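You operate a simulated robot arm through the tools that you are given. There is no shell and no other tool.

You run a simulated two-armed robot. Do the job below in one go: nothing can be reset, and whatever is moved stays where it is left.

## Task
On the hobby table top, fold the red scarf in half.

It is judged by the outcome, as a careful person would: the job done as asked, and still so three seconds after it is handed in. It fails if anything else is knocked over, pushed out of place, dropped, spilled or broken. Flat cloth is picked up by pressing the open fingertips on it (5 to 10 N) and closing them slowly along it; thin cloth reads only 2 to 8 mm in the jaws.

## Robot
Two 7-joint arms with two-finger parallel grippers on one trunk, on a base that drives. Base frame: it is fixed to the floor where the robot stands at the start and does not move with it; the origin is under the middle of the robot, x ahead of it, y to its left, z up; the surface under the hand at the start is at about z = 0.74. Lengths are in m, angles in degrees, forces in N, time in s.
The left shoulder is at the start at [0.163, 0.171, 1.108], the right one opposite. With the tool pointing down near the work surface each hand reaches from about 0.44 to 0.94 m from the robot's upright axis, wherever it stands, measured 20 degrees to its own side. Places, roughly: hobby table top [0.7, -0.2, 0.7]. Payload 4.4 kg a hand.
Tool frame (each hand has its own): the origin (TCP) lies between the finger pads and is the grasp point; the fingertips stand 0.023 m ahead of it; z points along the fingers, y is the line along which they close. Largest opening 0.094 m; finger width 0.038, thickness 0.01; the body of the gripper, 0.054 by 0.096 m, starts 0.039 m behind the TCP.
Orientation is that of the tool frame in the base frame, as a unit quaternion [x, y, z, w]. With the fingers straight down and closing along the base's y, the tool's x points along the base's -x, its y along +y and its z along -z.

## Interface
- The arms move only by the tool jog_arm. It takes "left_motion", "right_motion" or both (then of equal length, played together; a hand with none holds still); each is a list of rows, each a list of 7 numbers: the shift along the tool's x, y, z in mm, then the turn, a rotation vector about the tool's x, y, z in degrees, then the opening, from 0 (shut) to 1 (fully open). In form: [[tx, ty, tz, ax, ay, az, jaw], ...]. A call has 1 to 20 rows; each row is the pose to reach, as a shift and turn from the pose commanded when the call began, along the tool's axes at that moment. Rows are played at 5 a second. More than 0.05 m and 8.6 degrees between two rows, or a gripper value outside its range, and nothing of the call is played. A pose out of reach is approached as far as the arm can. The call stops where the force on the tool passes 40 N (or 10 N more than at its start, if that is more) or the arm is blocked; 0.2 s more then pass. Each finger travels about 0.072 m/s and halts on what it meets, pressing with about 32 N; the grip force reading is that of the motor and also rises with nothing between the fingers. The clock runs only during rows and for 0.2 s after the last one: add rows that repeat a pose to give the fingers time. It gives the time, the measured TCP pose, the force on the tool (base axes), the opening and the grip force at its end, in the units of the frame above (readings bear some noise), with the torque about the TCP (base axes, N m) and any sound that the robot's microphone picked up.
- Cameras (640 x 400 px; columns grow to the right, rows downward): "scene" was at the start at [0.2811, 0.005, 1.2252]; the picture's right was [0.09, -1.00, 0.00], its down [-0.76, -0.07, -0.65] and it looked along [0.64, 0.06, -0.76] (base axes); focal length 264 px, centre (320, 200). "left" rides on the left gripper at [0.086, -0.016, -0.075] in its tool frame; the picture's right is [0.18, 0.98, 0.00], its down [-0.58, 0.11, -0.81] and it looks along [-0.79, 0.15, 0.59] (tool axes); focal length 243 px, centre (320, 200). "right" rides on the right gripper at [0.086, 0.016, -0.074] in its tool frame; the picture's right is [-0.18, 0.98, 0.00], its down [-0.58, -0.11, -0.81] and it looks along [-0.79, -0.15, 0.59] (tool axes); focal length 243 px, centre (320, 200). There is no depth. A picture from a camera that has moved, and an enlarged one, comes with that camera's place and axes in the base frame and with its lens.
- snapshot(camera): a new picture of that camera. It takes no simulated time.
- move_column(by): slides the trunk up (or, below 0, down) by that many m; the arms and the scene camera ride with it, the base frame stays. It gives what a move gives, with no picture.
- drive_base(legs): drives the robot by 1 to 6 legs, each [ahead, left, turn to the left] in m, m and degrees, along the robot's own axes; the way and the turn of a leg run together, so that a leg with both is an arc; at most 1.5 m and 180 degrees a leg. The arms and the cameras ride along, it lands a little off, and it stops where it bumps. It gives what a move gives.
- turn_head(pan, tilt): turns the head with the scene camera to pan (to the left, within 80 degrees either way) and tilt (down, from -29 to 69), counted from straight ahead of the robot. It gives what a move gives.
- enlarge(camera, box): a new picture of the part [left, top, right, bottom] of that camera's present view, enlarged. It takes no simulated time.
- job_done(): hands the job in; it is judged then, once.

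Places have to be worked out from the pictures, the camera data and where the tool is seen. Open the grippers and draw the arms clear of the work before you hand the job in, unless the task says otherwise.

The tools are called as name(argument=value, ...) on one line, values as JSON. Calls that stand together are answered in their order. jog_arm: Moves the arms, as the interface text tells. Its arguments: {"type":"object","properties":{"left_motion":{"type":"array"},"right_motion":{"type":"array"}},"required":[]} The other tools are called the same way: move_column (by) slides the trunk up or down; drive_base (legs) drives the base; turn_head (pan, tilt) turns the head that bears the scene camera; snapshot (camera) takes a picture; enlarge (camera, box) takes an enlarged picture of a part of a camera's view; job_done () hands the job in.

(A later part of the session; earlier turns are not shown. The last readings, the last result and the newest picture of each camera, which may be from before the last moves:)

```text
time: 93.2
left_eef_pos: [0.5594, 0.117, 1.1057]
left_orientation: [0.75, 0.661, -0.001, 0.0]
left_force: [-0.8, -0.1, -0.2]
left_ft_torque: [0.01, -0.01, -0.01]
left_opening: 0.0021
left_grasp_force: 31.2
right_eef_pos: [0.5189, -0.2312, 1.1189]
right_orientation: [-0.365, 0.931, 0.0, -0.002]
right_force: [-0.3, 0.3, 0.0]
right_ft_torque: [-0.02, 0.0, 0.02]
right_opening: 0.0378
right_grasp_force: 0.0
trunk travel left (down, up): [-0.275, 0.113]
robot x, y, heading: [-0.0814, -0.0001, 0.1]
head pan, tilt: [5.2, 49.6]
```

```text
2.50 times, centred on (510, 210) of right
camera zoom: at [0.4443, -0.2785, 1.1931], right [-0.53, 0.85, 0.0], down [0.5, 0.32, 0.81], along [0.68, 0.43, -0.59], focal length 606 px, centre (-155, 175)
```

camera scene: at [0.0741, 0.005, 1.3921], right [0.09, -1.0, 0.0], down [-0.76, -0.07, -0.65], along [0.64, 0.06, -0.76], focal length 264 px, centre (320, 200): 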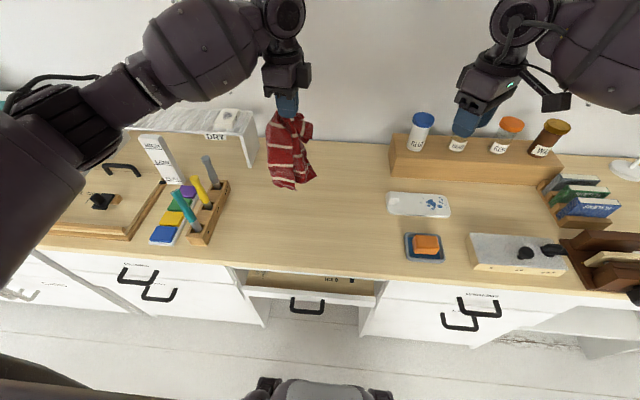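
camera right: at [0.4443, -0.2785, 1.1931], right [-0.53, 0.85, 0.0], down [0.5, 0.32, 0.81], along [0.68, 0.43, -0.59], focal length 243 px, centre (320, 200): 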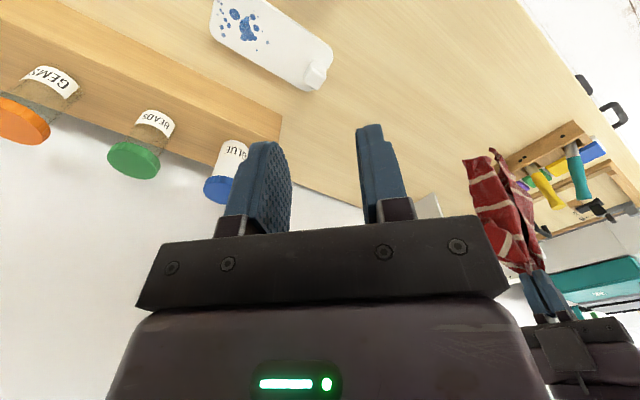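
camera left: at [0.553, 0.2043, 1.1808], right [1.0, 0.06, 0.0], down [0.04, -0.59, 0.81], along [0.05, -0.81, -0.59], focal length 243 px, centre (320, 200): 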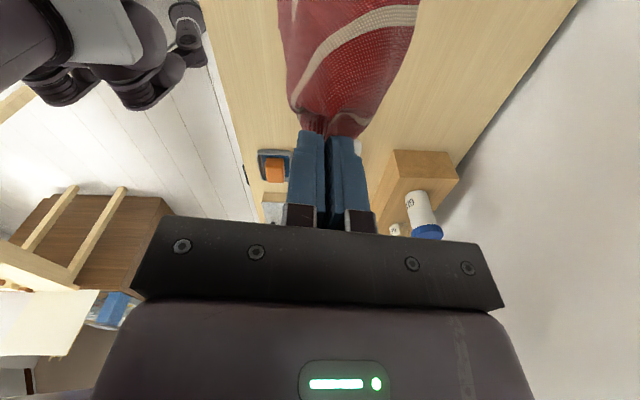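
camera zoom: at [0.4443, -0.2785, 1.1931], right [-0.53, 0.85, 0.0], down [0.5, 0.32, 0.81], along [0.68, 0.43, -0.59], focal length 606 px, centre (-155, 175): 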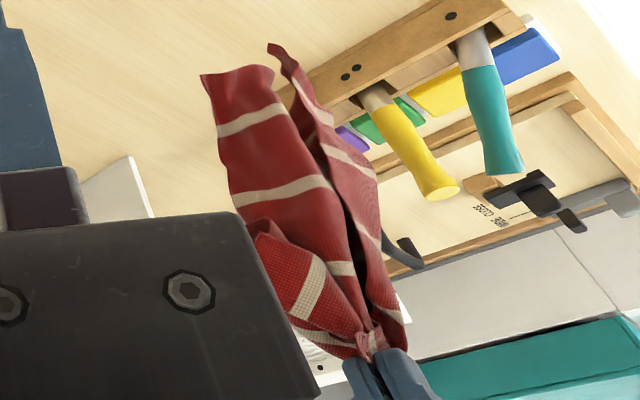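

The cloth hangs from K1 with its side edge running straight down to a neighbouring corner at the bottom. I'll bring the left hand to y ≈ 0, lower until that tail touches, then move left so the tail stretches out on the table toward the right hand.

jog_arm(left_motion=[[-20, 2, 0, 0, 0, 0, 0], [-40, 5, 0, 0, 0, 0, 0], [-60, 7, 0, 0, 0, 0, 0], [-80, 10, 0, 0, 0, 0, 0], [-100, 12, 0, 0, 0, 0, 0], [-118, 14, 0, 0, 0, 0, 0], [-118, 14, 0, 0, 0, 0, 0]])

move_column(by=-0.1)

snapshot(camera="scene")

snapshot(camera="right")

```text
time: 94.8
left_eef_pos: [0.557, -0.0018, 1.1069]
left_orientation: [0.75, 0.661, -0.001, 0.001]
left_force: [0.3, 0.6, -0.7]
left_ft_torque: [-0.02, 0.01, -0.01]
left_opening: 0.0019
left_grasp_force: 32.2
right_eef_pos: [0.5183, -0.231, 1.1207]
right_orientation: [-0.365, 0.931, 0.001, -0.001]
right_force: [0.2, 0.5, 0.0]
right_ft_torque: [0.01, -0.04, 0.01]
right_opening: 0.0376
right_grasp_force: 0.1
trunk travel left (down, up): [-0.275, 0.113]
robot x, y, heading: [-0.0803, 0.0008, 0.1]
head pan, tilt: [5.2, 49.6]
```

```text
time: 96.2
left_eef_pos: [0.5565, -0.0017, 1.0101]
left_orientation: [0.751, 0.661, 0.001, 0.003]
left_force: [0.5, 0.6, 0.7]
left_ft_torque: [0.0, -0.04, 0.02]
left_opening: 0.002
left_grasp_force: 31.4
right_eef_pos: [0.5168, -0.2306, 1.0224]
right_orientation: [-0.364, 0.931, 0.0, 0.002]
right_force: [0.0, 0.3, 0.1]
right_ft_torque: [-0.03, 0.02, 0.03]
right_opening: 0.0378
right_grasp_force: 0.1
trunk travel left (down, up): [-0.175, 0.213]
robot x, y, heading: [-0.0811, 0.0002, 0.1]
head pan, tilt: [5.2, 49.6]
```

```text
taken
camera scene: at [0.1483, 0.005, 1.285], right [0.09, -1.0, 0.0], down [-0.76, -0.07, -0.65], along [0.65, 0.06, -0.76], focal length 264 px, centre (320, 200)
```

scene: 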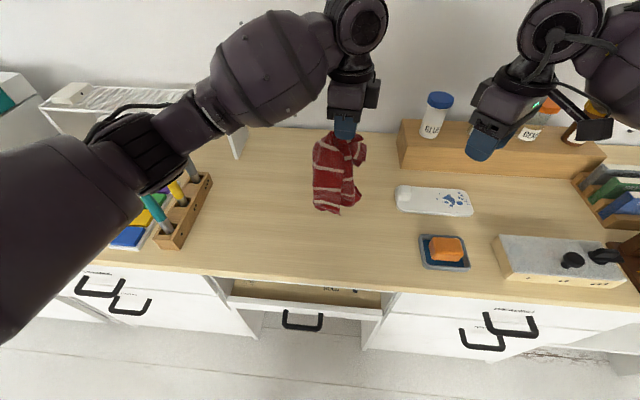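

```text
taken
camera right: at [0.4421, -0.2782, 1.0962], right [-0.53, 0.85, 0.0], down [0.5, 0.31, 0.81], along [0.68, 0.43, -0.59], focal length 243 px, centre (320, 200)
```

right: 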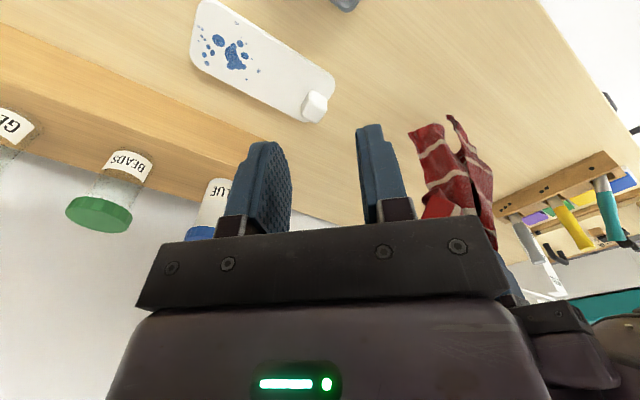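

The tail now just reaches the table. I lower the left while moving it to the left so the tail lies down on the right-hand side.

jog_arm(left_motion=[[0, 0, 15, 0, 0, 0, 0], [2, 0, 30, 0, 0, 0, 0], [8, -1, 45, 0, 0, 0, 0], [16, -2, 60, 0, 0, 0, 0], [26, -3, 75, 0, 0, 0, 0], [38, -5, 90, 0, 0, 0, 0], [52, -6, 104, 0, 0, 0, 0], [66, -8, 118, 0, 0, 0, 0], [82, -10, 132, 0, 0, 0, 0], [98, -12, 146, 0, 0, 0, 0], [114, -14, 160, 0, 0, 0, 0], [130, -16, 172, 0, 0, 0, 0], [146, -18, 180, 0, 0, 0, 0], [146, -18, 180, 0, 0, 0, 0]])

snapshot(camera="scene")

enlarge(camera="scene", box=[230, 130, 400, 270])

snapshot(camera="right")

```text
time: 99.2
left_eef_pos: [0.5587, 0.1457, 0.8281]
left_orientation: [0.751, 0.66, 0.0, 0.002]
left_force: [0.3, -0.1, -0.3]
left_ft_torque: [-0.02, -0.02, 0.04]
left_opening: 0.0021
left_grasp_force: 32.5
right_eef_pos: [0.5186, -0.232, 1.0197]
right_orientation: [-0.366, 0.931, 0.0, 0.0]
right_force: [-0.2, -0.7, 0.5]
right_ft_torque: [0.01, 0.01, 0.01]
right_opening: 0.0376
right_grasp_force: 0.0
trunk travel left (down, up): [-0.175, 0.213]
robot x, y, heading: [-0.0817, -0.0003, 0.2]
head pan, tilt: [5.2, 49.6]
```

```text
taken
camera scene: at [0.1499, 0.0048, 1.2843], right [0.09, -1.0, 0.0], down [-0.76, -0.07, -0.65], along [0.65, 0.06, -0.76], focal length 264 px, centre (320, 200)
```

scene: 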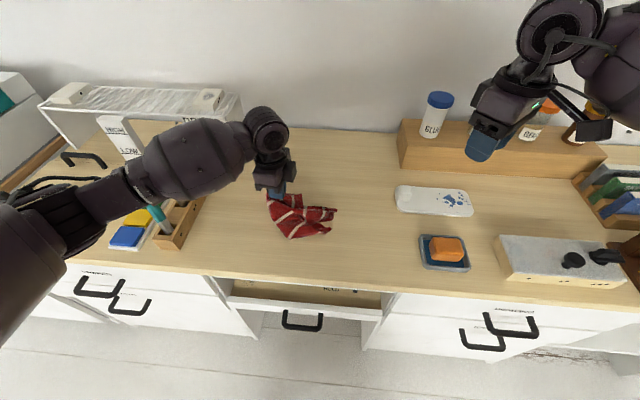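

```text
2.86 times, centred on (315, 200) of scene
camera zoom: at [0.1499, 0.0048, 1.2843], right [0.09, -1.0, 0.0], down [-0.76, -0.07, -0.65], along [0.65, 0.06, -0.76], focal length 753 px, centre (334, 200)
```

zoom: 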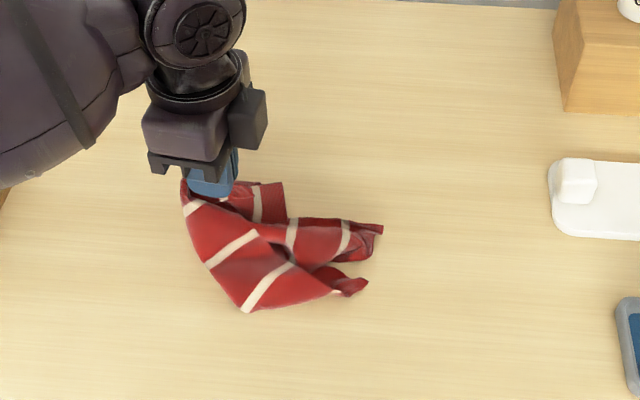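

```text
taken
camera right: at [0.4435, -0.2785, 1.0942], right [-0.53, 0.85, 0.0], down [0.5, 0.31, 0.81], along [0.68, 0.43, -0.59], focal length 243 px, centre (320, 200)
```

right: 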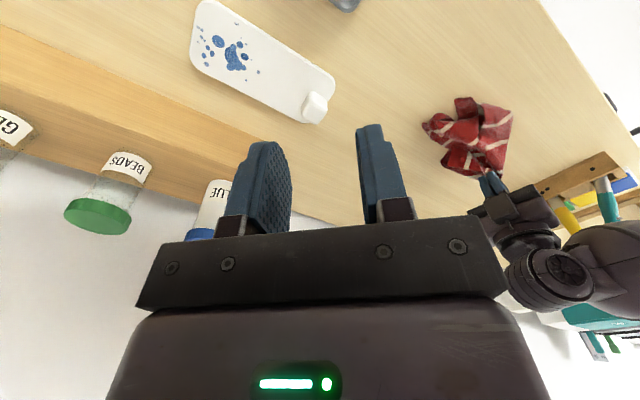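

The tail is laid out: two near-edge corners point right, at about (0.516, 0.012) on the robot side and (0.583, 0.000) behind. The first should be the one next to K1 along the side edge, so I zoom in on it.

enlarge(camera="scene", box=[270, 180, 350, 245])

enlarge(camera="right", box=[410, 80, 530, 200])

snapshot(camera="left")

```text
6.15 times, centred on (310, 212) of scene
camera zoom: at [0.1499, 0.0048, 1.2843], right [0.09, -1.0, 0.0], down [-0.76, -0.07, -0.65], along [0.65, 0.06, -0.76], focal length 1622 px, centre (382, 123)
```

zoom: 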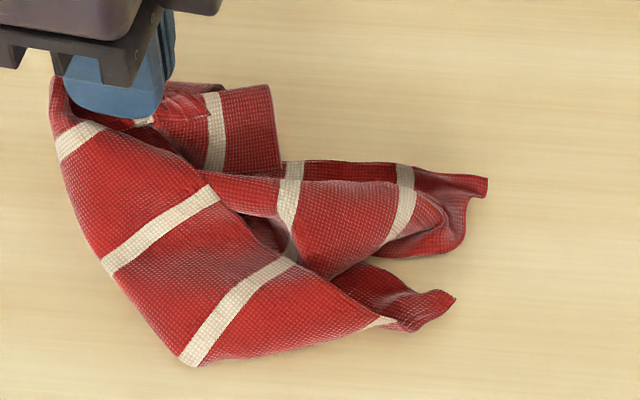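

```text
3.33 times, centred on (470, 140) of right
camera zoom: at [0.4435, -0.2785, 1.0942], right [-0.53, 0.85, 0.0], down [0.5, 0.31, 0.81], along [0.68, 0.43, -0.59], focal length 809 px, centre (-180, 400)
```

zoom: 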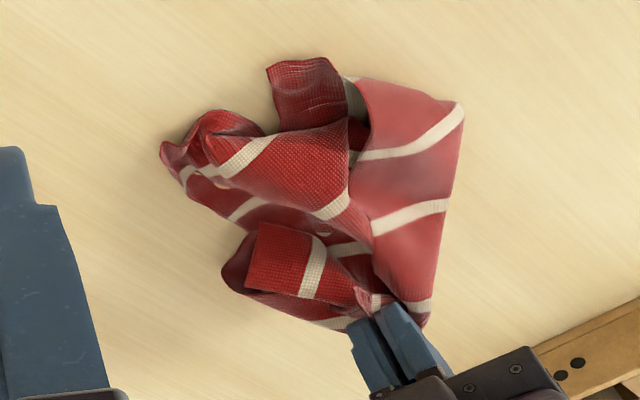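

```text
taken
camera left: at [0.552, 0.2326, 0.9027], right [1.0, 0.06, 0.0], down [0.03, -0.59, 0.81], along [0.05, -0.81, -0.59], focal length 243 px, centre (320, 200)
```

left: 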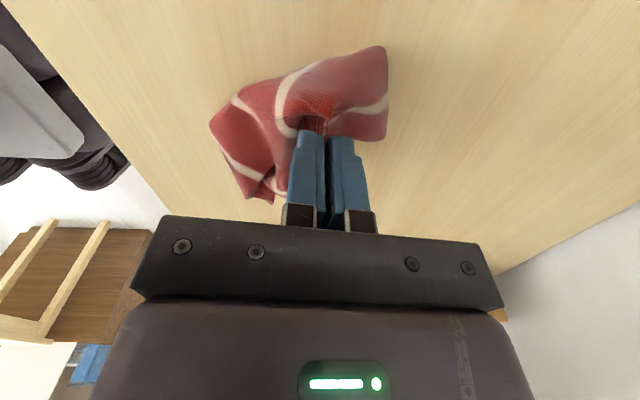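

S1's tail lies alone near (0.518, 0.025), about 25 mm wide. I bring the right hand over it at z = 0.85 with the jaws open about 50 mm, so I can gather it from both sides.

jog_arm(right_motion=[[-20, 22, 0, 0, 0, 0, 0.5], [-42, 45, 0, 0, 0, 0, 0.53], [-64, 69, 0, 0, 0, 0, 0.53], [-86, 93, 0, 0, 0, 0, 0.53], [-108, 116, 10, 0, 0, 0, 0.53], [-130, 140, 30, 0, 0, 0, 0.53], [-152, 163, 60, 0, 0, 0, 0.53], [-173, 186, 95, 0, 0, 0, 0.53], [-173, 186, 130, 0, 0, 0, 0.53], [-173, 186, 170, 0, 0, 0, 0.53], [-173, 186, 170, 0, 0, 0, 0.53]])

snapshot(camera="right")

snapshot(camera="scene")

```text
time: 101.6
left_eef_pos: [0.5581, 0.1447, 0.827]
left_orientation: [0.751, 0.66, 0.0, 0.001]
left_force: [0.5, -0.5, 0.0]
left_ft_torque: [0.01, 0.01, -0.01]
left_opening: 0.0023
left_grasp_force: 31.7
right_eef_pos: [0.5183, 0.0233, 0.8494]
right_orientation: [-0.365, 0.931, 0.0, -0.001]
right_force: [0.1, -0.7, 0.1]
right_ft_torque: [0.0, -0.01, -0.01]
right_opening: 0.0499
right_grasp_force: 0.0
trunk travel left (down, up): [-0.175, 0.213]
robot x, y, heading: [-0.0788, 0.0032, 0.1]
head pan, tilt: [5.2, 49.6]
```

```text
taken
camera right: at [0.4442, -0.0248, 0.9234], right [-0.53, 0.85, 0.0], down [0.5, 0.31, 0.81], along [0.68, 0.43, -0.59], focal length 243 px, centre (320, 200)
```

right: 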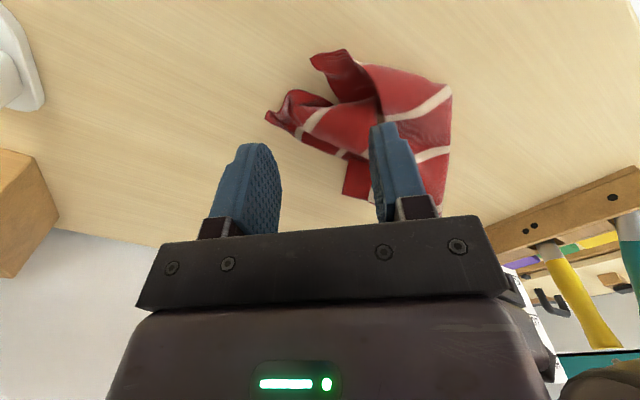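

```text
taken
camera scene: at [0.1495, 0.0049, 1.2845], right [0.09, -1.0, 0.0], down [-0.76, -0.07, -0.65], along [0.65, 0.06, -0.76], focal length 264 px, centre (320, 200)
```

scene: 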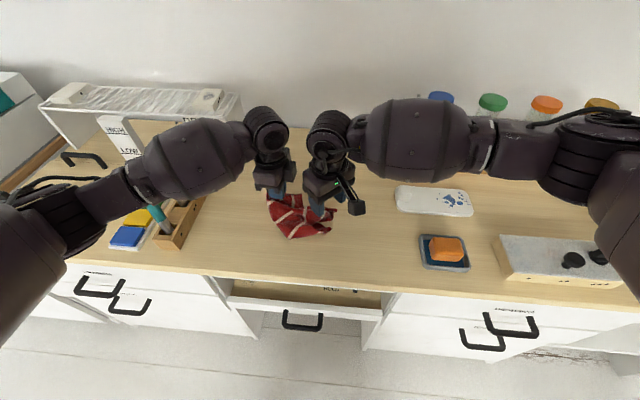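

The tail's end edge runs right along the jaws' closing direction, from (0.511, 0.012) to (0.495, 0.028). I shift 8.5 mm to centre on it and lower to near the table.

jog_arm(right_motion=[[-1, 8.5, 20, 0, 0, 0, 0.5], [-1, 8.5, 45, 0, 0, 0, 0.5], [-1, 8.5, 65, 0, 0, 0, 0.5], [-1, 8.5, 76, 0, 0, 0, 0.5], [-1, 8.5, 81, 0, 0, 0, 0.5], [-1, 8.5, 81, 0, 0, 0, 0.5]])

enlarge(camera="right", box=[180, 20, 500, 240])

```text
time: 103.0
left_eef_pos: [0.5577, 0.1452, 0.8278]
left_orientation: [0.751, 0.66, 0.0, 0.001]
left_force: [-0.4, 0.0, 0.0]
left_ft_torque: [0.01, -0.05, 0.0]
left_opening: 0.0021
left_grasp_force: 32.0
right_eef_pos: [0.5124, 0.0293, 0.7689]
right_orientation: [-0.365, 0.931, 0.001, -0.001]
right_force: [0.2, 0.0, 0.0]
right_ft_torque: [0.05, -0.02, -0.04]
right_opening: 0.0468
right_grasp_force: 0.0
trunk travel left (down, up): [-0.175, 0.213]
robot x, y, heading: [-0.0799, 0.0008, -0.1]
head pan, tilt: [5.2, 49.6]
```

```text
1.82 times, centred on (340, 130) of right
camera zoom: at [0.4387, -0.0185, 0.8426], right [-0.53, 0.85, 0.0], down [0.5, 0.31, 0.81], along [0.68, 0.43, -0.59], focal length 441 px, centre (284, 327)
```

zoom: 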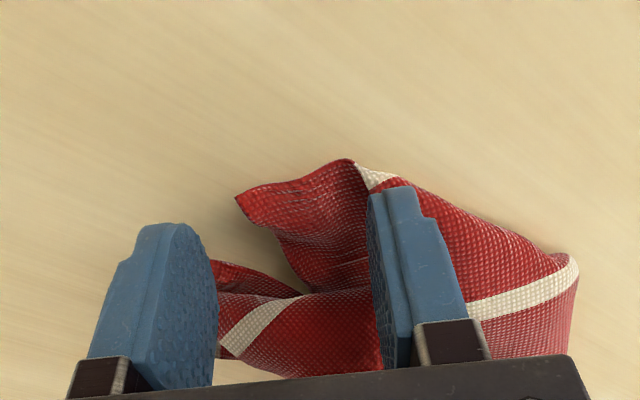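

The second panel would be caught too from here, so I shift 10 mm toward the robot to take only the S1 tail, then lower to touch the table.

jog_arm(right_motion=[[5, 0, 0, 0, 0, 0, 0.5], [10, 0, 0, 0, 0, 0, 0.5], [10, 0, 2, 0, 0, 0, 0.5], [10, 0, 3.5, 0, 0, 0, 0.5], [10, 0, 4.5, 0, 0, 0, 0.5], [10, 0, 4.5, 0, 0, 0, 0.5], [10, 0, 4.5, 0, 0, 0, 0.5]])

enlarge(camera="right", box=[180, 20, 500, 240])

```text
time: 104.6
left_eef_pos: [0.557, 0.1453, 0.8281]
left_orientation: [0.75, 0.661, 0.0, 0.001]
left_force: [-0.4, 0.7, 0.4]
left_ft_torque: [0.03, 0.02, -0.04]
left_opening: 0.0022
left_grasp_force: 32.1
right_eef_pos: [0.507, 0.0231, 0.7644]
right_orientation: [-0.365, 0.931, -0.001, 0.0]
right_force: [-0.1, -0.4, 3.4]
right_ft_torque: [0.03, 0.07, -0.02]
right_opening: 0.0467
right_grasp_force: 0.1
trunk travel left (down, up): [-0.175, 0.213]
robot x, y, heading: [-0.0807, -0.0007, 0.3]
head pan, tilt: [5.2, 49.6]
```

```text
1.82 times, centred on (340, 130) of right
camera zoom: at [0.4318, -0.0244, 0.8387], right [-0.53, 0.85, 0.0], down [0.5, 0.31, 0.81], along [0.68, 0.43, -0.59], focal length 441 px, centre (284, 327)
```

zoom: 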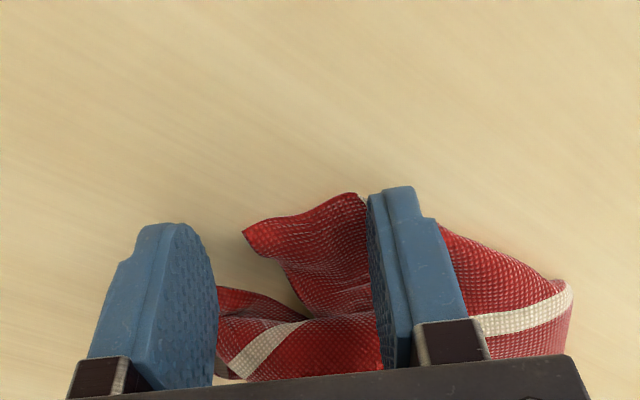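

Light contact (3.4 N) with the tail between the fingers. I close slowly over about 4 s.

jog_arm(right_motion=[[0, 0, 0.2, 0, 0, 0, 0.47], [0, 0, 0.2, 0, 0, 0, 0.44], [0, 0, 0.2, 0, 0, 0, 0.41], [0, 0, 0.2, 0, 0, 0, 0.38], [0, 0, 0.2, 0, 0, 0, 0.35], [0, 0, 0.2, 0, 0, 0, 0.32], [0, 0, 0.2, 0, 0, 0, 0.29], [0, 0, 0.2, 0, 0, 0, 0.26], [0, 0, 0.2, 0, 0, 0, 0.23], [0, 0, 0.2, 0, 0, 0, 0.2], [0, 0, 0.2, 0, 0, 0, 0.17], [0, 0, 0.2, 0, 0, 0, 0.14], [0, 0, 0.2, 0, 0, 0, 0.11], [0, 0, 0.2, 0, 0, 0, 0.08], [0, 0, 0.2, 0, 0, 0, 0.05], [0, 0, 0.2, 0, 0, 0, 0.02], [0, 0, 0.2, 0, 0, 0, 0], [0, 0, 0.2, 0, 0, 0, 0], [0, 0, 0.2, 0, 0, 0, 0]])

enlarge(camera="right", box=[180, 20, 500, 240])

```text
time: 108.6
left_eef_pos: [0.5573, 0.145, 0.8275]
left_orientation: [0.751, 0.661, -0.001, 0.001]
left_force: [-0.1, 0.5, 0.6]
left_ft_torque: [-0.01, 0.0, 0.01]
left_opening: 0.0019
left_grasp_force: 32.0
right_eef_pos: [0.5061, 0.0224, 0.7654]
right_orientation: [-0.366, 0.931, 0.0, 0.0]
right_force: [-2.2, 1.6, 9.2]
right_ft_torque: [0.12, 0.03, -0.01]
right_opening: 0.002
right_grasp_force: 31.7
trunk travel left (down, up): [-0.175, 0.213]
robot x, y, heading: [-0.0788, -0.0003, 0.2]
head pan, tilt: [5.2, 49.6]
```

```text
1.82 times, centred on (340, 130) of right
camera zoom: at [0.4314, -0.0243, 0.8386], right [-0.53, 0.85, 0.0], down [0.5, 0.31, 0.81], along [0.68, 0.43, -0.59], focal length 441 px, centre (284, 327)
```

zoom: 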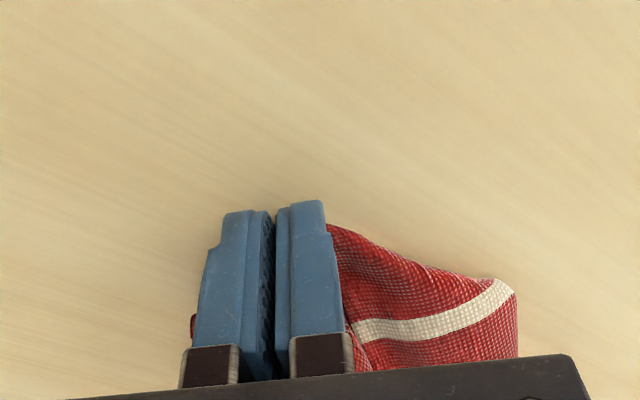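

The right now holds S1's tail (2.0 mm). I lift both hands, spreading the right away to the right, so the sheet should hang open from its side edge.

jog_arm(left_motion=[[0, 0, -5, 0, 0, 0, 0], [0, 0, -15, 0, 0, 0, 0], [0, 0, -30, 0, 0, 0, 0], [0, 0, -45, 0, 0, 0, 0], [0, 0, -60, 0, 0, 0, 0], [0, 0, -80, 0, 0, 0, 0], [0, 0, -100, 0, 0, 0, 0], [0, 0, -120, 0, 0, 0, 0], [0, 0, -140, 0, 0, 0, 0], [0, 0, -140, 0, 0, 0, 0]], right_motion=[[0, -2, -15, 0, 0, 0, 0], [2, -6, -35, 0, 0, 0, 0], [5, -12, -58, 0, 0, 0, 0], [8, -20, -80, 0, 0, 0, 0], [12, -30, -103, 0, 0, 0, 0], [16, -40, -127, 0, 0, 0, 0], [20, -50, -151, 0, 0, 0, 0], [25, -60, -175, 0, 0, 0, 0], [28, -68, -200, 0, 0, 0, 0], [28, -68, -200, 0, 0, 0, 0]])

snapshot(camera="scene")

snapshot(camera="left")

snapshot(camera="right")

```text
time: 110.8
left_eef_pos: [0.5588, 0.1442, 0.9662]
left_orientation: [0.751, 0.66, -0.001, 0.0]
left_force: [-0.8, -5.0, 0.6]
left_ft_torque: [-0.17, -0.02, 0.03]
left_opening: 0.0022
left_grasp_force: 32.3
right_eef_pos: [0.5317, -0.0445, 0.9652]
right_orientation: [-0.365, 0.931, 0.001, 0.0]
right_force: [1.1, 5.3, 0.2]
right_ft_torque: [0.15, -0.01, 0.04]
right_opening: 0.0021
right_grasp_force: 32.0
trunk travel left (down, up): [-0.175, 0.213]
robot x, y, heading: [-0.0797, -0.0026, 0.3]
head pan, tilt: [5.2, 49.6]
```

```text
taken
camera scene: at [0.1505, 0.005, 1.284], right [0.09, -1.0, 0.0], down [-0.76, -0.07, -0.65], along [0.64, 0.06, -0.76], focal length 264 px, centre (320, 200)
```

scene: 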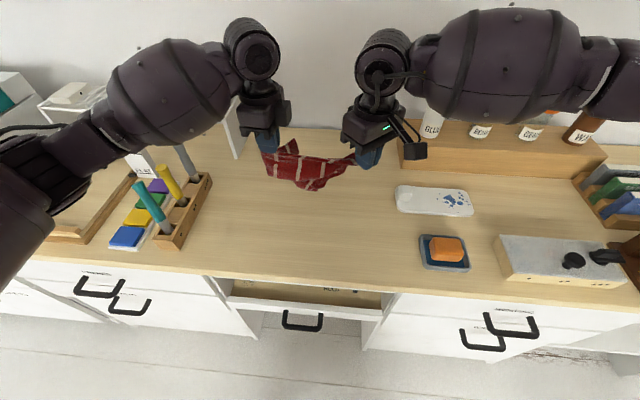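

```text
taken
camera left: at [0.5526, 0.2321, 1.0408], right [1.0, 0.06, 0.0], down [0.03, -0.59, 0.81], along [0.05, -0.81, -0.59], focal length 243 px, centre (320, 200)
```

left: 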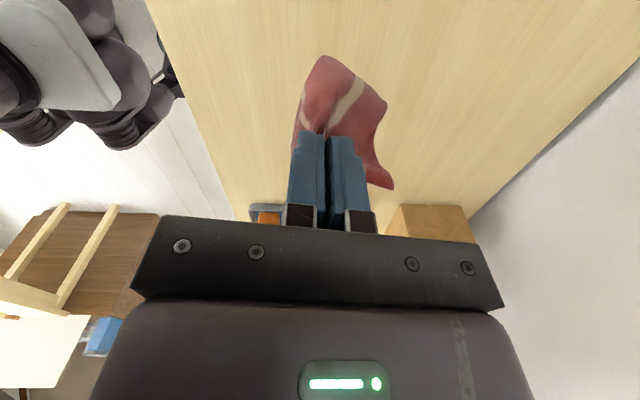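

```text
taken
camera right: at [0.4574, -0.0932, 1.0392], right [-0.53, 0.85, 0.0], down [0.5, 0.31, 0.81], along [0.68, 0.43, -0.59], focal length 243 px, centre (320, 200)
```

right: 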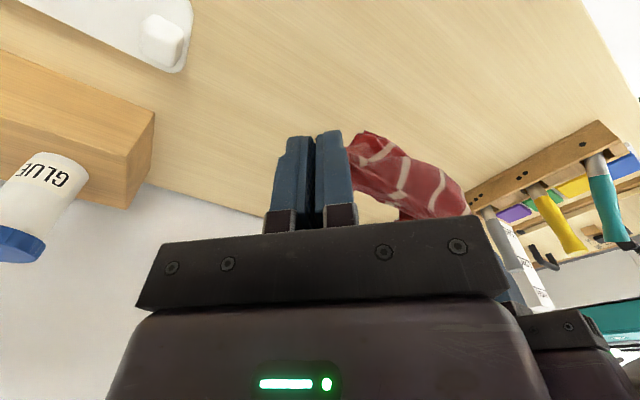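

The span between hands is taut at 5 N. I zoom in to see what shape hangs between them.

enlarge(camera="scene", box=[235, 100, 385, 200])

enlarge(camera="left", box=[260, 30, 420, 220])

enlarge(camera="right", box=[320, 110, 500, 240])

```text
4.00 times, centred on (310, 150) of scene
camera zoom: at [0.1505, 0.005, 1.284], right [0.09, -1.0, 0.0], down [-0.76, -0.07, -0.65], along [0.64, 0.06, -0.76], focal length 1054 px, centre (360, 400)
```

zoom: 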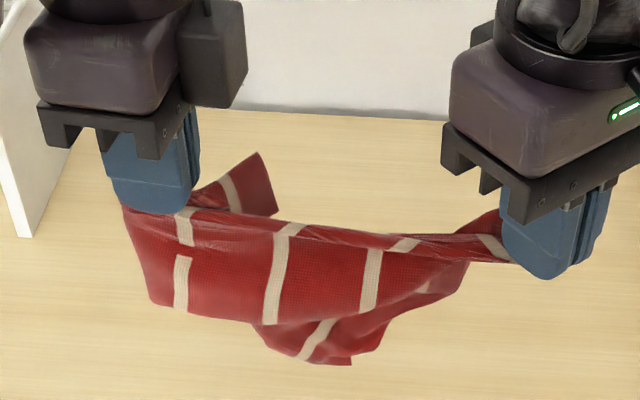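

```text
2.11 times, centred on (340, 125) of left
camera zoom: at [0.5526, 0.2321, 1.0408], right [1.0, 0.06, 0.0], down [0.03, -0.59, 0.81], along [0.05, -0.81, -0.59], focal length 511 px, centre (278, 358)
```

zoom: 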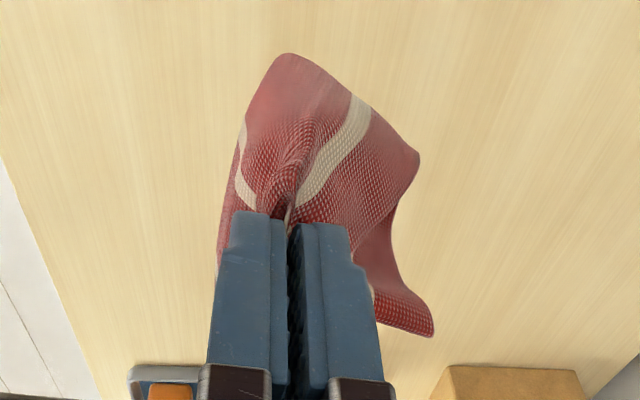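

```text
3.08 times, centred on (410, 175) of right
camera zoom: at [0.4574, -0.0932, 1.0392], right [-0.53, 0.85, 0.0], down [0.5, 0.31, 0.81], along [0.68, 0.43, -0.59], focal length 746 px, centre (43, 277)
```

zoom: 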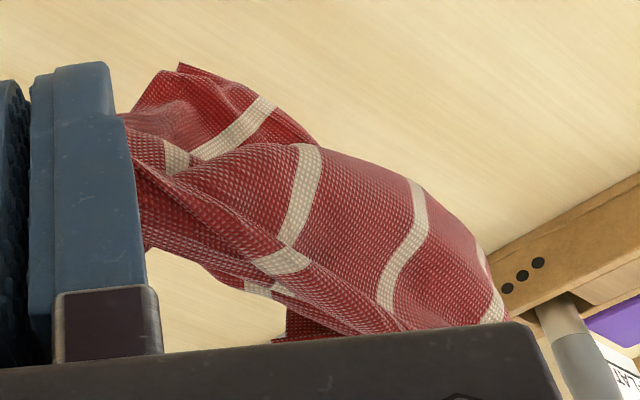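

The side edge K1–S1 is taut between the hands with all five stripes crossing it, but the rest hangs only about 0.11 m deep, so the far edge is still looped under the left hand. I lay it down with the taut edge on the robot side and the rest trailing away, moving back as I lower.

jog_arm(left_motion=[[0, 0, 20, 0, 0, 0, 0], [0, 0, 42, 0, 0, 0, 0], [0, 0, 64, 0, 0, 0, 0], [0, 0, 85, 0, 0, 0, 0], [-1, -9, 100, 0, 0, 0, 0], [-3, -20, 114, 0, 0, 0, 0], [-4, -33, 128, 0, 0, 0, 0], [-6, -46, 142, 0, 0, 0, 0], [-8, -60, 156, 0, 0, 0, 0], [-9, -74, 170, 0, 0, 0, 0], [-11, -88, 182, 0, 0, 0, 0], [-12, -99, 194, 0, 0, 0, 0], [-12, -99, 196, 0, 0, 0, 0]], right_motion=[[0, 0, 20, 0, 0, 0, 0], [0, 0, 42, 0, 0, 0, 0], [0, 0, 64, 0, 0, 0, 0], [0, 0, 85, 0, 0, 0, 0], [7, 6, 100, 0, 0, 0, 0], [15, 14, 114, 0, 0, 0, 0], [24, 22, 128, 0, 0, 0, 0], [34, 31, 142, 0, 0, 0, 0], [44, 41, 156, 0, 0, 0, 0], [54, 50, 170, 0, 0, 0, 0], [65, 60, 182, 0, 0, 0, 0], [73, 68, 194, 0, 0, 0, 0], [73, 68, 196, 0, 0, 0, 0]])

snapshot(camera="scene")

snapshot(camera="left")

snapshot(camera="right")

```text
time: 113.6
left_eef_pos: [0.4584, 0.1444, 0.7712]
left_orientation: [0.75, 0.661, 0.001, 0.0]
left_force: [-0.4, -1.8, 2.7]
left_ft_torque: [-0.08, 0.01, 0.01]
left_opening: 0.0021
left_grasp_force: 31.6
right_eef_pos: [0.4317, -0.045, 0.7674]
right_orientation: [-0.365, 0.931, 0.0, 0.0]
right_force: [-0.5, 3.9, 0.8]
right_ft_torque: [0.12, -0.01, 0.01]
right_opening: 0.0023
right_grasp_force: 31.8
trunk travel left (down, up): [-0.175, 0.213]
robot x, y, heading: [-0.0824, -0.0023, -0.0]
head pan, tilt: [5.2, 49.6]
```

```text
taken
camera scene: at [0.1496, 0.005, 1.2845], right [0.09, -1.0, 0.0], down [-0.76, -0.07, -0.65], along [0.65, 0.06, -0.76], focal length 264 px, centre (320, 200)
```

scene: 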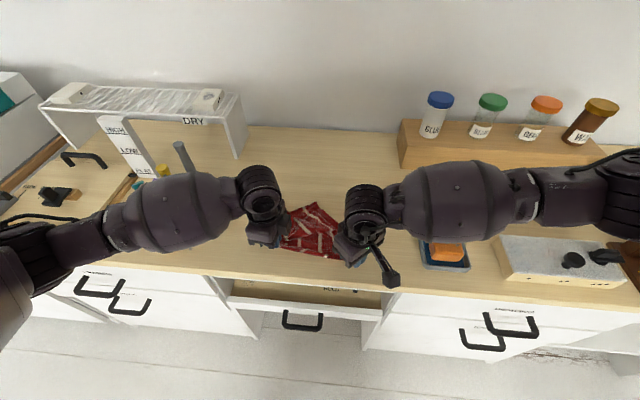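

```text
taken
camera left: at [0.4523, 0.2323, 0.847], right [1.0, 0.06, 0.0], down [0.03, -0.59, 0.81], along [0.05, -0.81, -0.59], focal length 243 px, centre (320, 200)
```

left: 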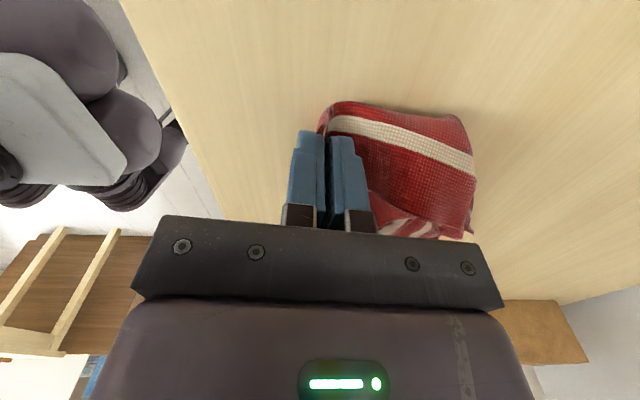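

```text
taken
camera right: at [0.3581, -0.0923, 0.8421], right [-0.53, 0.85, 0.0], down [0.5, 0.31, 0.81], along [0.68, 0.43, -0.59], focal length 243 px, centre (320, 200)
```

right: 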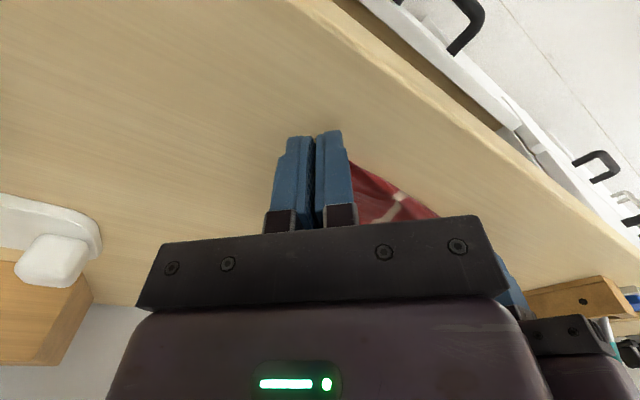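

The edge is laid along the robot side. I release the left slowly and lift it straight up while the right keeps holding S1, then look at the left half.

jog_arm(left_motion=[[0, 0, 3, 0, 0, 0, 0], [0, 0, 4, 0, 0, 0, 0.1], [0, 0, 4, 0, 0, 0, 0.2], [0, 0, 4, 0, 0, 0, 0.3], [0, 0, 2, 0, 0, 0, 0.45], [0, 0, -10, 0, 0, 0, 0.5], [0, 0, -35, 0, 0, 0, 0.5], [0, 0, -70, 0, 0, 0, 0.5], [20, 0, -110, 0, 0, 0, 0.5], [50, -10, -140, 0, 0, 0, 0.4], [80, -10, -160, 0, 0, 0, 0.3]])

snapshot(camera="left")

enlarge(camera="scene", box=[230, 170, 390, 290])

```text
time: 116.0
left_eef_pos: [0.4583, 0.2259, 0.9306]
left_orientation: [0.751, 0.661, -0.001, 0.001]
left_force: [-0.3, 0.3, 0.5]
left_ft_torque: [-0.01, 0.01, -0.01]
left_opening: 0.0282
left_grasp_force: 0.0
right_eef_pos: [0.4324, -0.0438, 0.7684]
right_orientation: [-0.365, 0.931, 0.0, 0.0]
right_force: [-0.4, 1.1, 0.2]
right_ft_torque: [-0.02, -0.02, 0.02]
right_opening: 0.002
right_grasp_force: 32.4
trunk travel left (down, up): [-0.175, 0.213]
robot x, y, heading: [-0.0799, -0.0006, -0.1]
head pan, tilt: [5.2, 49.6]
```

```text
taken
camera left: at [0.452, 0.3133, 1.0059], right [1.0, 0.06, 0.0], down [0.03, -0.59, 0.81], along [0.05, -0.81, -0.59], focal length 243 px, centre (320, 200)
```

left: 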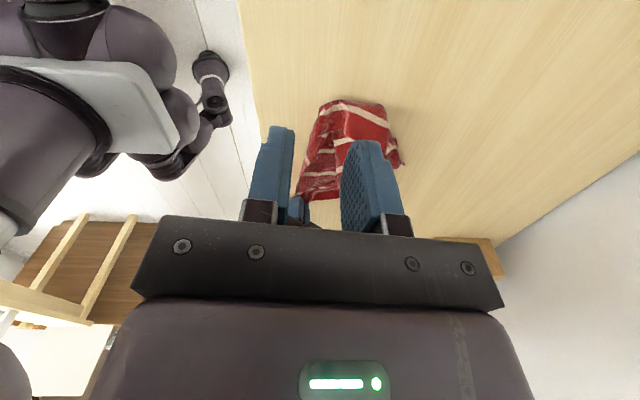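

```text
3.33 times, centred on (310, 230) of scene
camera zoom: at [0.1495, 0.0052, 1.2844], right [0.09, -1.0, 0.0], down [-0.76, -0.07, -0.65], along [0.65, 0.06, -0.76], focal length 878 px, centre (353, 100)
```

zoom: 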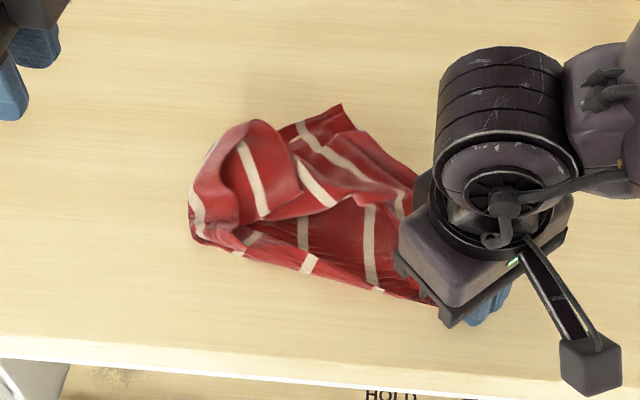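

The side edge K1–S1 runs along the bottom of the view and the rest is folded over it. I zoom in tighter to trace the layers.

enlarge(camera="scene", box=[280, 195, 345, 265])

enlarge(camera="left", box=[280, 80, 420, 220])

```text
5.71 times, centred on (312, 230) of scene
camera zoom: at [0.1495, 0.0052, 1.2844], right [0.09, -1.0, 0.0], down [-0.76, -0.07, -0.65], along [0.65, 0.06, -0.76], focal length 1506 px, centre (363, 29)
```

zoom: 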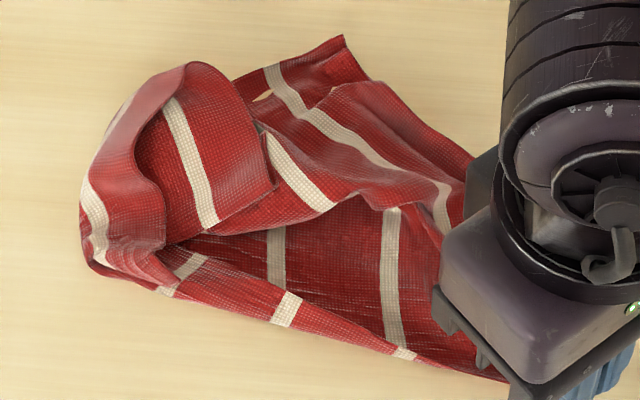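

```text
2.86 times, centred on (350, 150) of left
camera zoom: at [0.452, 0.3133, 1.0059], right [1.0, 0.06, 0.0], down [0.03, -0.59, 0.81], along [0.05, -0.81, -0.59], focal length 693 px, centre (234, 343)
```

zoom: 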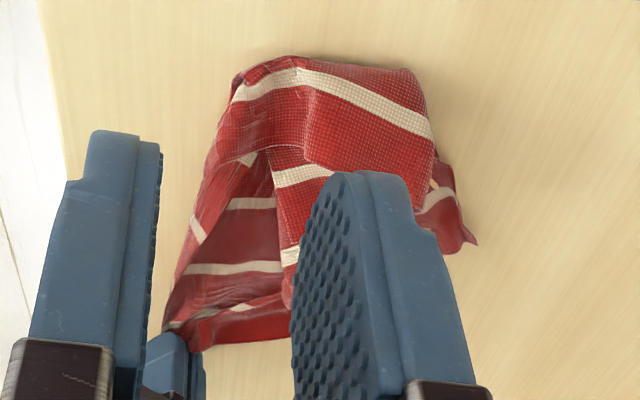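

The far edge is rolled over on top, with corner K2 near (0.51, 0.08). Hanging the cloth from S1 alone should undo these curls, so I lift the right hand with S1 high toward (0.53, 0.03).

jog_arm(left_motion=[[10, 0, 0, 0, 0, 0, 0.3], [20, 0, 0, 0, 0, 0, 0.3], [30, 0, 0, 0, 0, 0, 0.3], [30, 0, 0, 0, 0, 0, 0.3], [30, 0, 0, 0, 0, 0, 0.3], [30, 0, 0, 0, 0, 0, 0.3], [30, 0, 0, 0, 0, 0, 0.3], [30, 0, 0, 0, 0, 0, 0.3], [30, 0, 0, 0, 0, 0, 0.3], [30, 0, 0, 0, 0, 0, 0.3], [30, 0, 0, 0, 0, 0, 0.3], [30, 0, 0, 0, 0, 0, 0.3], [30, 0, 0, 0, 0, 0, 0.3]], right_motion=[[0, 0, -20, 0, 0, 0, 0], [0, 0, -42, 0, 0, 0, 0], [-5, -1, -65, 0, 0, 0, 0], [-15, -2, -88, 0, 0, 0, 0], [-28, -3, -110, 0, 0, 0, 0], [-42, -4, -132, 0, 0, 0, 0], [-58, -6, -154, 0, 0, 0, 0], [-75, -8, -175, 0, 0, 0, 0], [-92, -10, -195, 0, 0, 0, 0], [-108, -11, -215, 0, 0, 0, 0], [-122, -12, -235, 0, 0, 0, 0], [-122, -12, -250, 0, 0, 0, 0], [-122, -12, -250, 0, 0, 0, 0]])

move_column(by=0.1)

snapshot(camera="scene")

snapshot(camera="left")

```text
time: 118.8
left_eef_pos: [0.4622, 0.2563, 0.9307]
left_orientation: [0.751, 0.66, 0.0, 0.001]
left_force: [0.7, -1.2, -0.3]
left_ft_torque: [0.01, 0.04, 0.01]
left_opening: 0.0285
left_grasp_force: 0.1
right_eef_pos: [0.5302, 0.0292, 1.0205]
right_orientation: [-0.365, 0.931, -0.001, -0.001]
right_force: [-0.1, -0.1, -0.1]
right_ft_torque: [-0.01, 0.02, -0.01]
right_opening: 0.002
right_grasp_force: 31.3
trunk travel left (down, up): [-0.175, 0.213]
robot x, y, heading: [-0.0807, -0.0014, 0.4]
head pan, tilt: [5.2, 49.6]
```

```text
time: 120.1
left_eef_pos: [0.4625, 0.2566, 1.0302]
left_orientation: [0.75, 0.661, -0.001, 0.0]
left_force: [0.1, 0.6, -0.4]
left_ft_torque: [-0.01, 0.0, 0.01]
left_opening: 0.0279
left_grasp_force: 0.1
right_eef_pos: [0.5309, 0.0287, 1.1165]
right_orientation: [-0.365, 0.931, 0.001, -0.001]
right_force: [0.8, 0.6, -0.3]
right_ft_torque: [0.02, 0.03, 0.0]
right_opening: 0.0021
right_grasp_force: 31.6
trunk travel left (down, up): [-0.275, 0.113]
robot x, y, heading: [-0.0796, -0.0019, 0.3]
head pan, tilt: [5.2, 49.6]
```

```text
taken
camera scene: at [0.0742, 0.0051, 1.392], right [0.09, -1.0, 0.0], down [-0.76, -0.07, -0.65], along [0.64, 0.06, -0.76], focal length 264 px, centre (320, 200)
```

scene: 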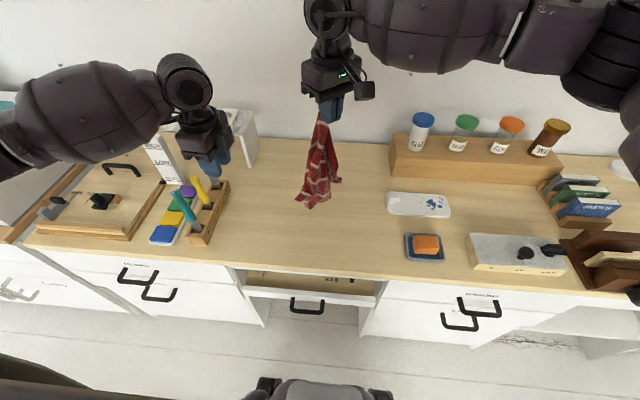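

```text
taken
camera left: at [0.4568, 0.3435, 1.1047], right [1.0, 0.06, 0.0], down [0.04, -0.59, 0.81], along [0.05, -0.81, -0.59], focal length 243 px, centre (320, 200)
```

left: 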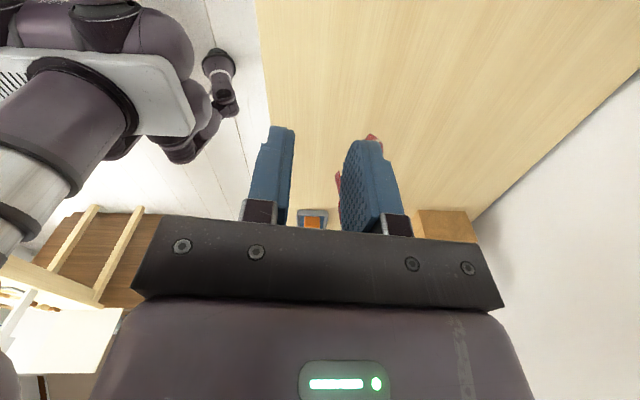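

enlarge(camera="scene", box=[280, 90, 360, 220])

enlarge(camera="right", box=[200, 0, 440, 220])

```text
3.08 times, centred on (320, 155) of scene
camera zoom: at [0.0742, 0.0051, 1.392], right [0.09, -1.0, 0.0], down [-0.76, -0.07, -0.65], along [0.64, 0.06, -0.76], focal length 811 px, centre (320, 338)
```

zoom: 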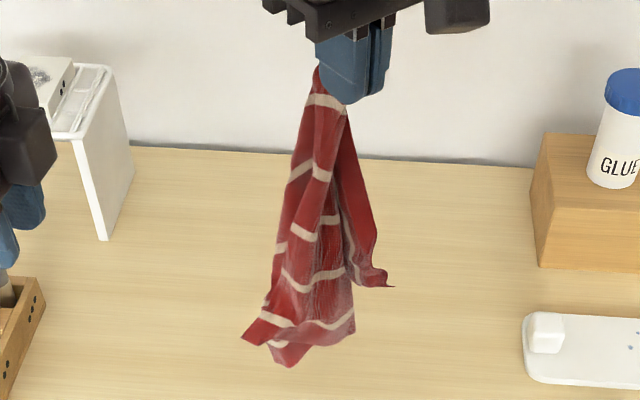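

```text
1.82 times, centred on (320, 110) of right
camera zoom: at [0.4563, -0.0187, 1.1912], right [-0.53, 0.85, 0.0], down [0.5, 0.32, 0.8], along [0.68, 0.43, -0.59], focal length 441 px, centre (320, 364)
```

zoom: 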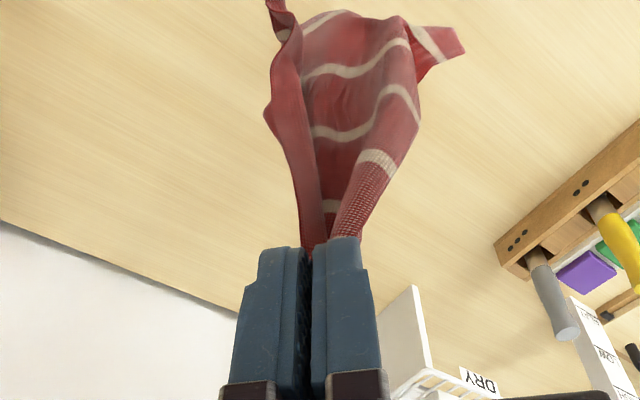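

Hanging from S1 the cloth opened up nicely: K1 sticks out to the left, triangulated at about (0.495, 0.108, 0.88), and S2 hangs on the right. I bring the left hand, fully open, to (0.50, 0.20, 0.885) beside K1 to grab it from the side.

jog_arm(left_motion=[[-15, 13, 0, 0, 0, 0, 0.5], [-30, 26, 5, 0, 0, 0, 0.7], [-45, 39, 20, 0, 0, 0, 0.9], [-51.5, 44, 45, 0, 0, 0, 1], [-51.5, 44, 75, 0, 0, 0, 1], [-51.5, 44, 105, 0, 0, 0, 1], [-51.5, 44, 130, 0, 0, 0, 1], [-51.5, 44, 145, 0, 0, 0, 1], [-51.5, 44, 145, 0, 0, 0, 1]])

snapshot(camera="left")

snapshot(camera="right")

snapshot(camera="scene")

```text
time: 122.1
left_eef_pos: [0.5005, 0.1994, 0.8866]
left_orientation: [0.751, 0.661, 0.0, 0.001]
left_force: [0.5, -0.5, -0.7]
left_ft_torque: [-0.01, 0.01, -0.02]
left_opening: 0.0938
left_grasp_force: 0.2
right_eef_pos: [0.5291, 0.0291, 1.1181]
right_orientation: [-0.365, 0.931, 0.001, 0.0]
right_force: [0.5, -0.1, -1.1]
right_ft_torque: [0.03, 0.0, 0.0]
right_opening: 0.0021
right_grasp_force: 32.0
trunk travel left (down, up): [-0.275, 0.113]
robot x, y, heading: [-0.0821, -0.0013, 0.0]
head pan, tilt: [5.2, 49.6]
```

```text
taken
camera left: at [0.4937, 0.2865, 0.9621], right [1.0, 0.06, 0.0], down [0.03, -0.59, 0.81], along [0.05, -0.81, -0.59], focal length 243 px, centre (320, 200)
```

left: 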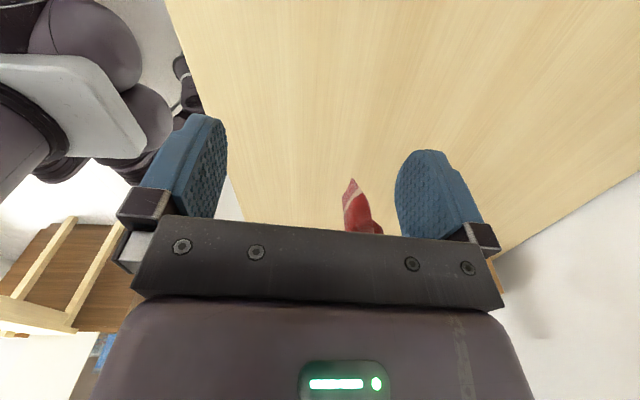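

```text
taken
camera right: at [0.4554, -0.0188, 1.1926], right [-0.53, 0.85, 0.0], down [0.5, 0.31, 0.81], along [0.68, 0.43, -0.59], focal length 243 px, centre (320, 200)
```

right: 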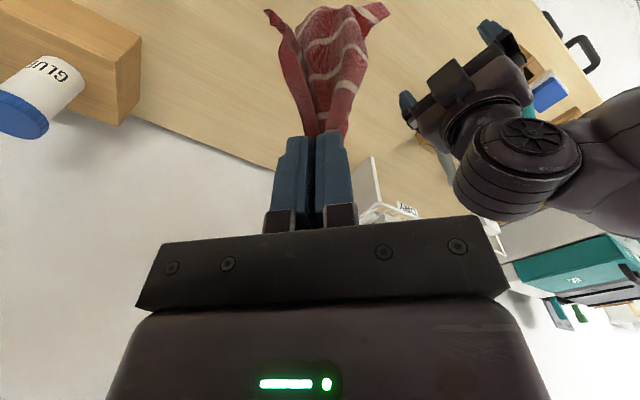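

```text
taken
camera scene: at [0.0732, 0.005, 1.3924], right [0.09, -1.0, 0.0], down [-0.76, -0.07, -0.65], along [0.65, 0.06, -0.76], focal length 264 px, centre (320, 200)
```

scene: 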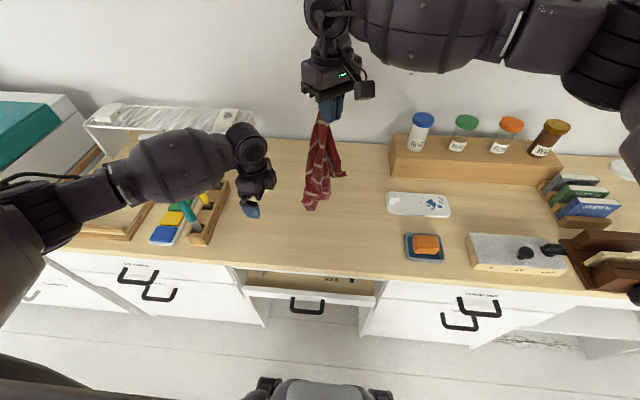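

The cloth swayed a little. I zoom in on all three views to relocate K1.

enlarge(camera="scene", box=[280, 100, 360, 220])

enlarge(camera="right", box=[240, 0, 420, 150])

enlarge(camera="left", box=[280, 150, 440, 260])

```text
3.33 times, centred on (320, 160) of scene
camera zoom: at [0.0732, 0.005, 1.3924], right [0.09, -1.0, 0.0], down [-0.76, -0.07, -0.65], along [0.65, 0.06, -0.76], focal length 878 px, centre (320, 333)
```

zoom: 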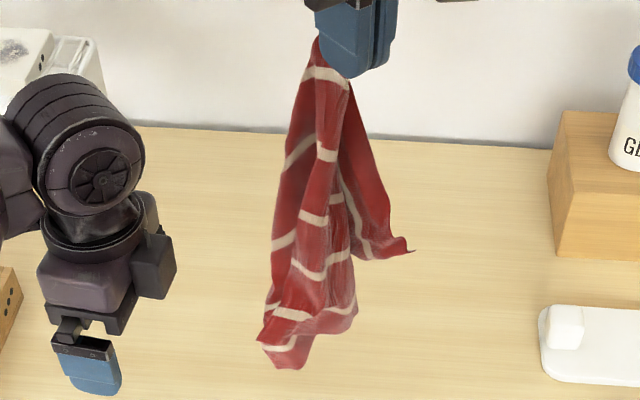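

```text
2.67 times, centred on (330, 75) of right
camera zoom: at [0.4554, -0.0188, 1.1926], right [-0.53, 0.85, 0.0], down [0.5, 0.31, 0.81], along [0.68, 0.43, -0.59], focal length 647 px, centre (293, 533)
```

zoom: 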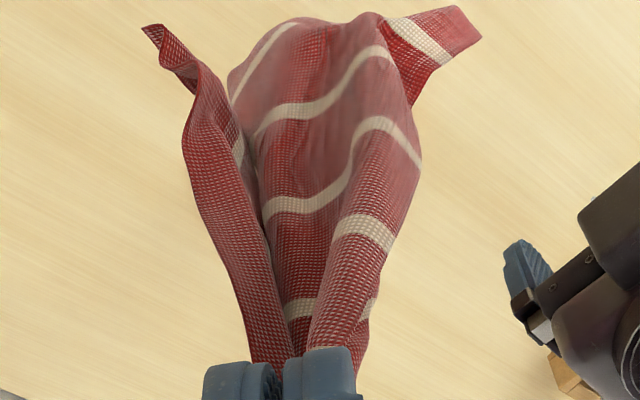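

```text
3.64 times, centred on (360, 205) of left
camera zoom: at [0.4937, 0.2865, 0.9621], right [1.0, 0.06, 0.0], down [0.03, -0.59, 0.81], along [0.05, -0.81, -0.59], focal length 882 px, centre (174, 182)
```

zoom: 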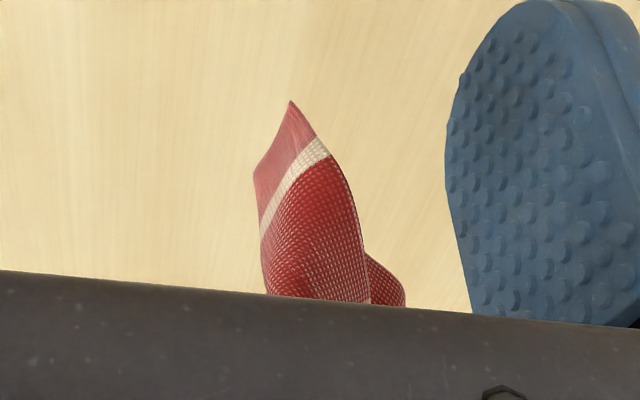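

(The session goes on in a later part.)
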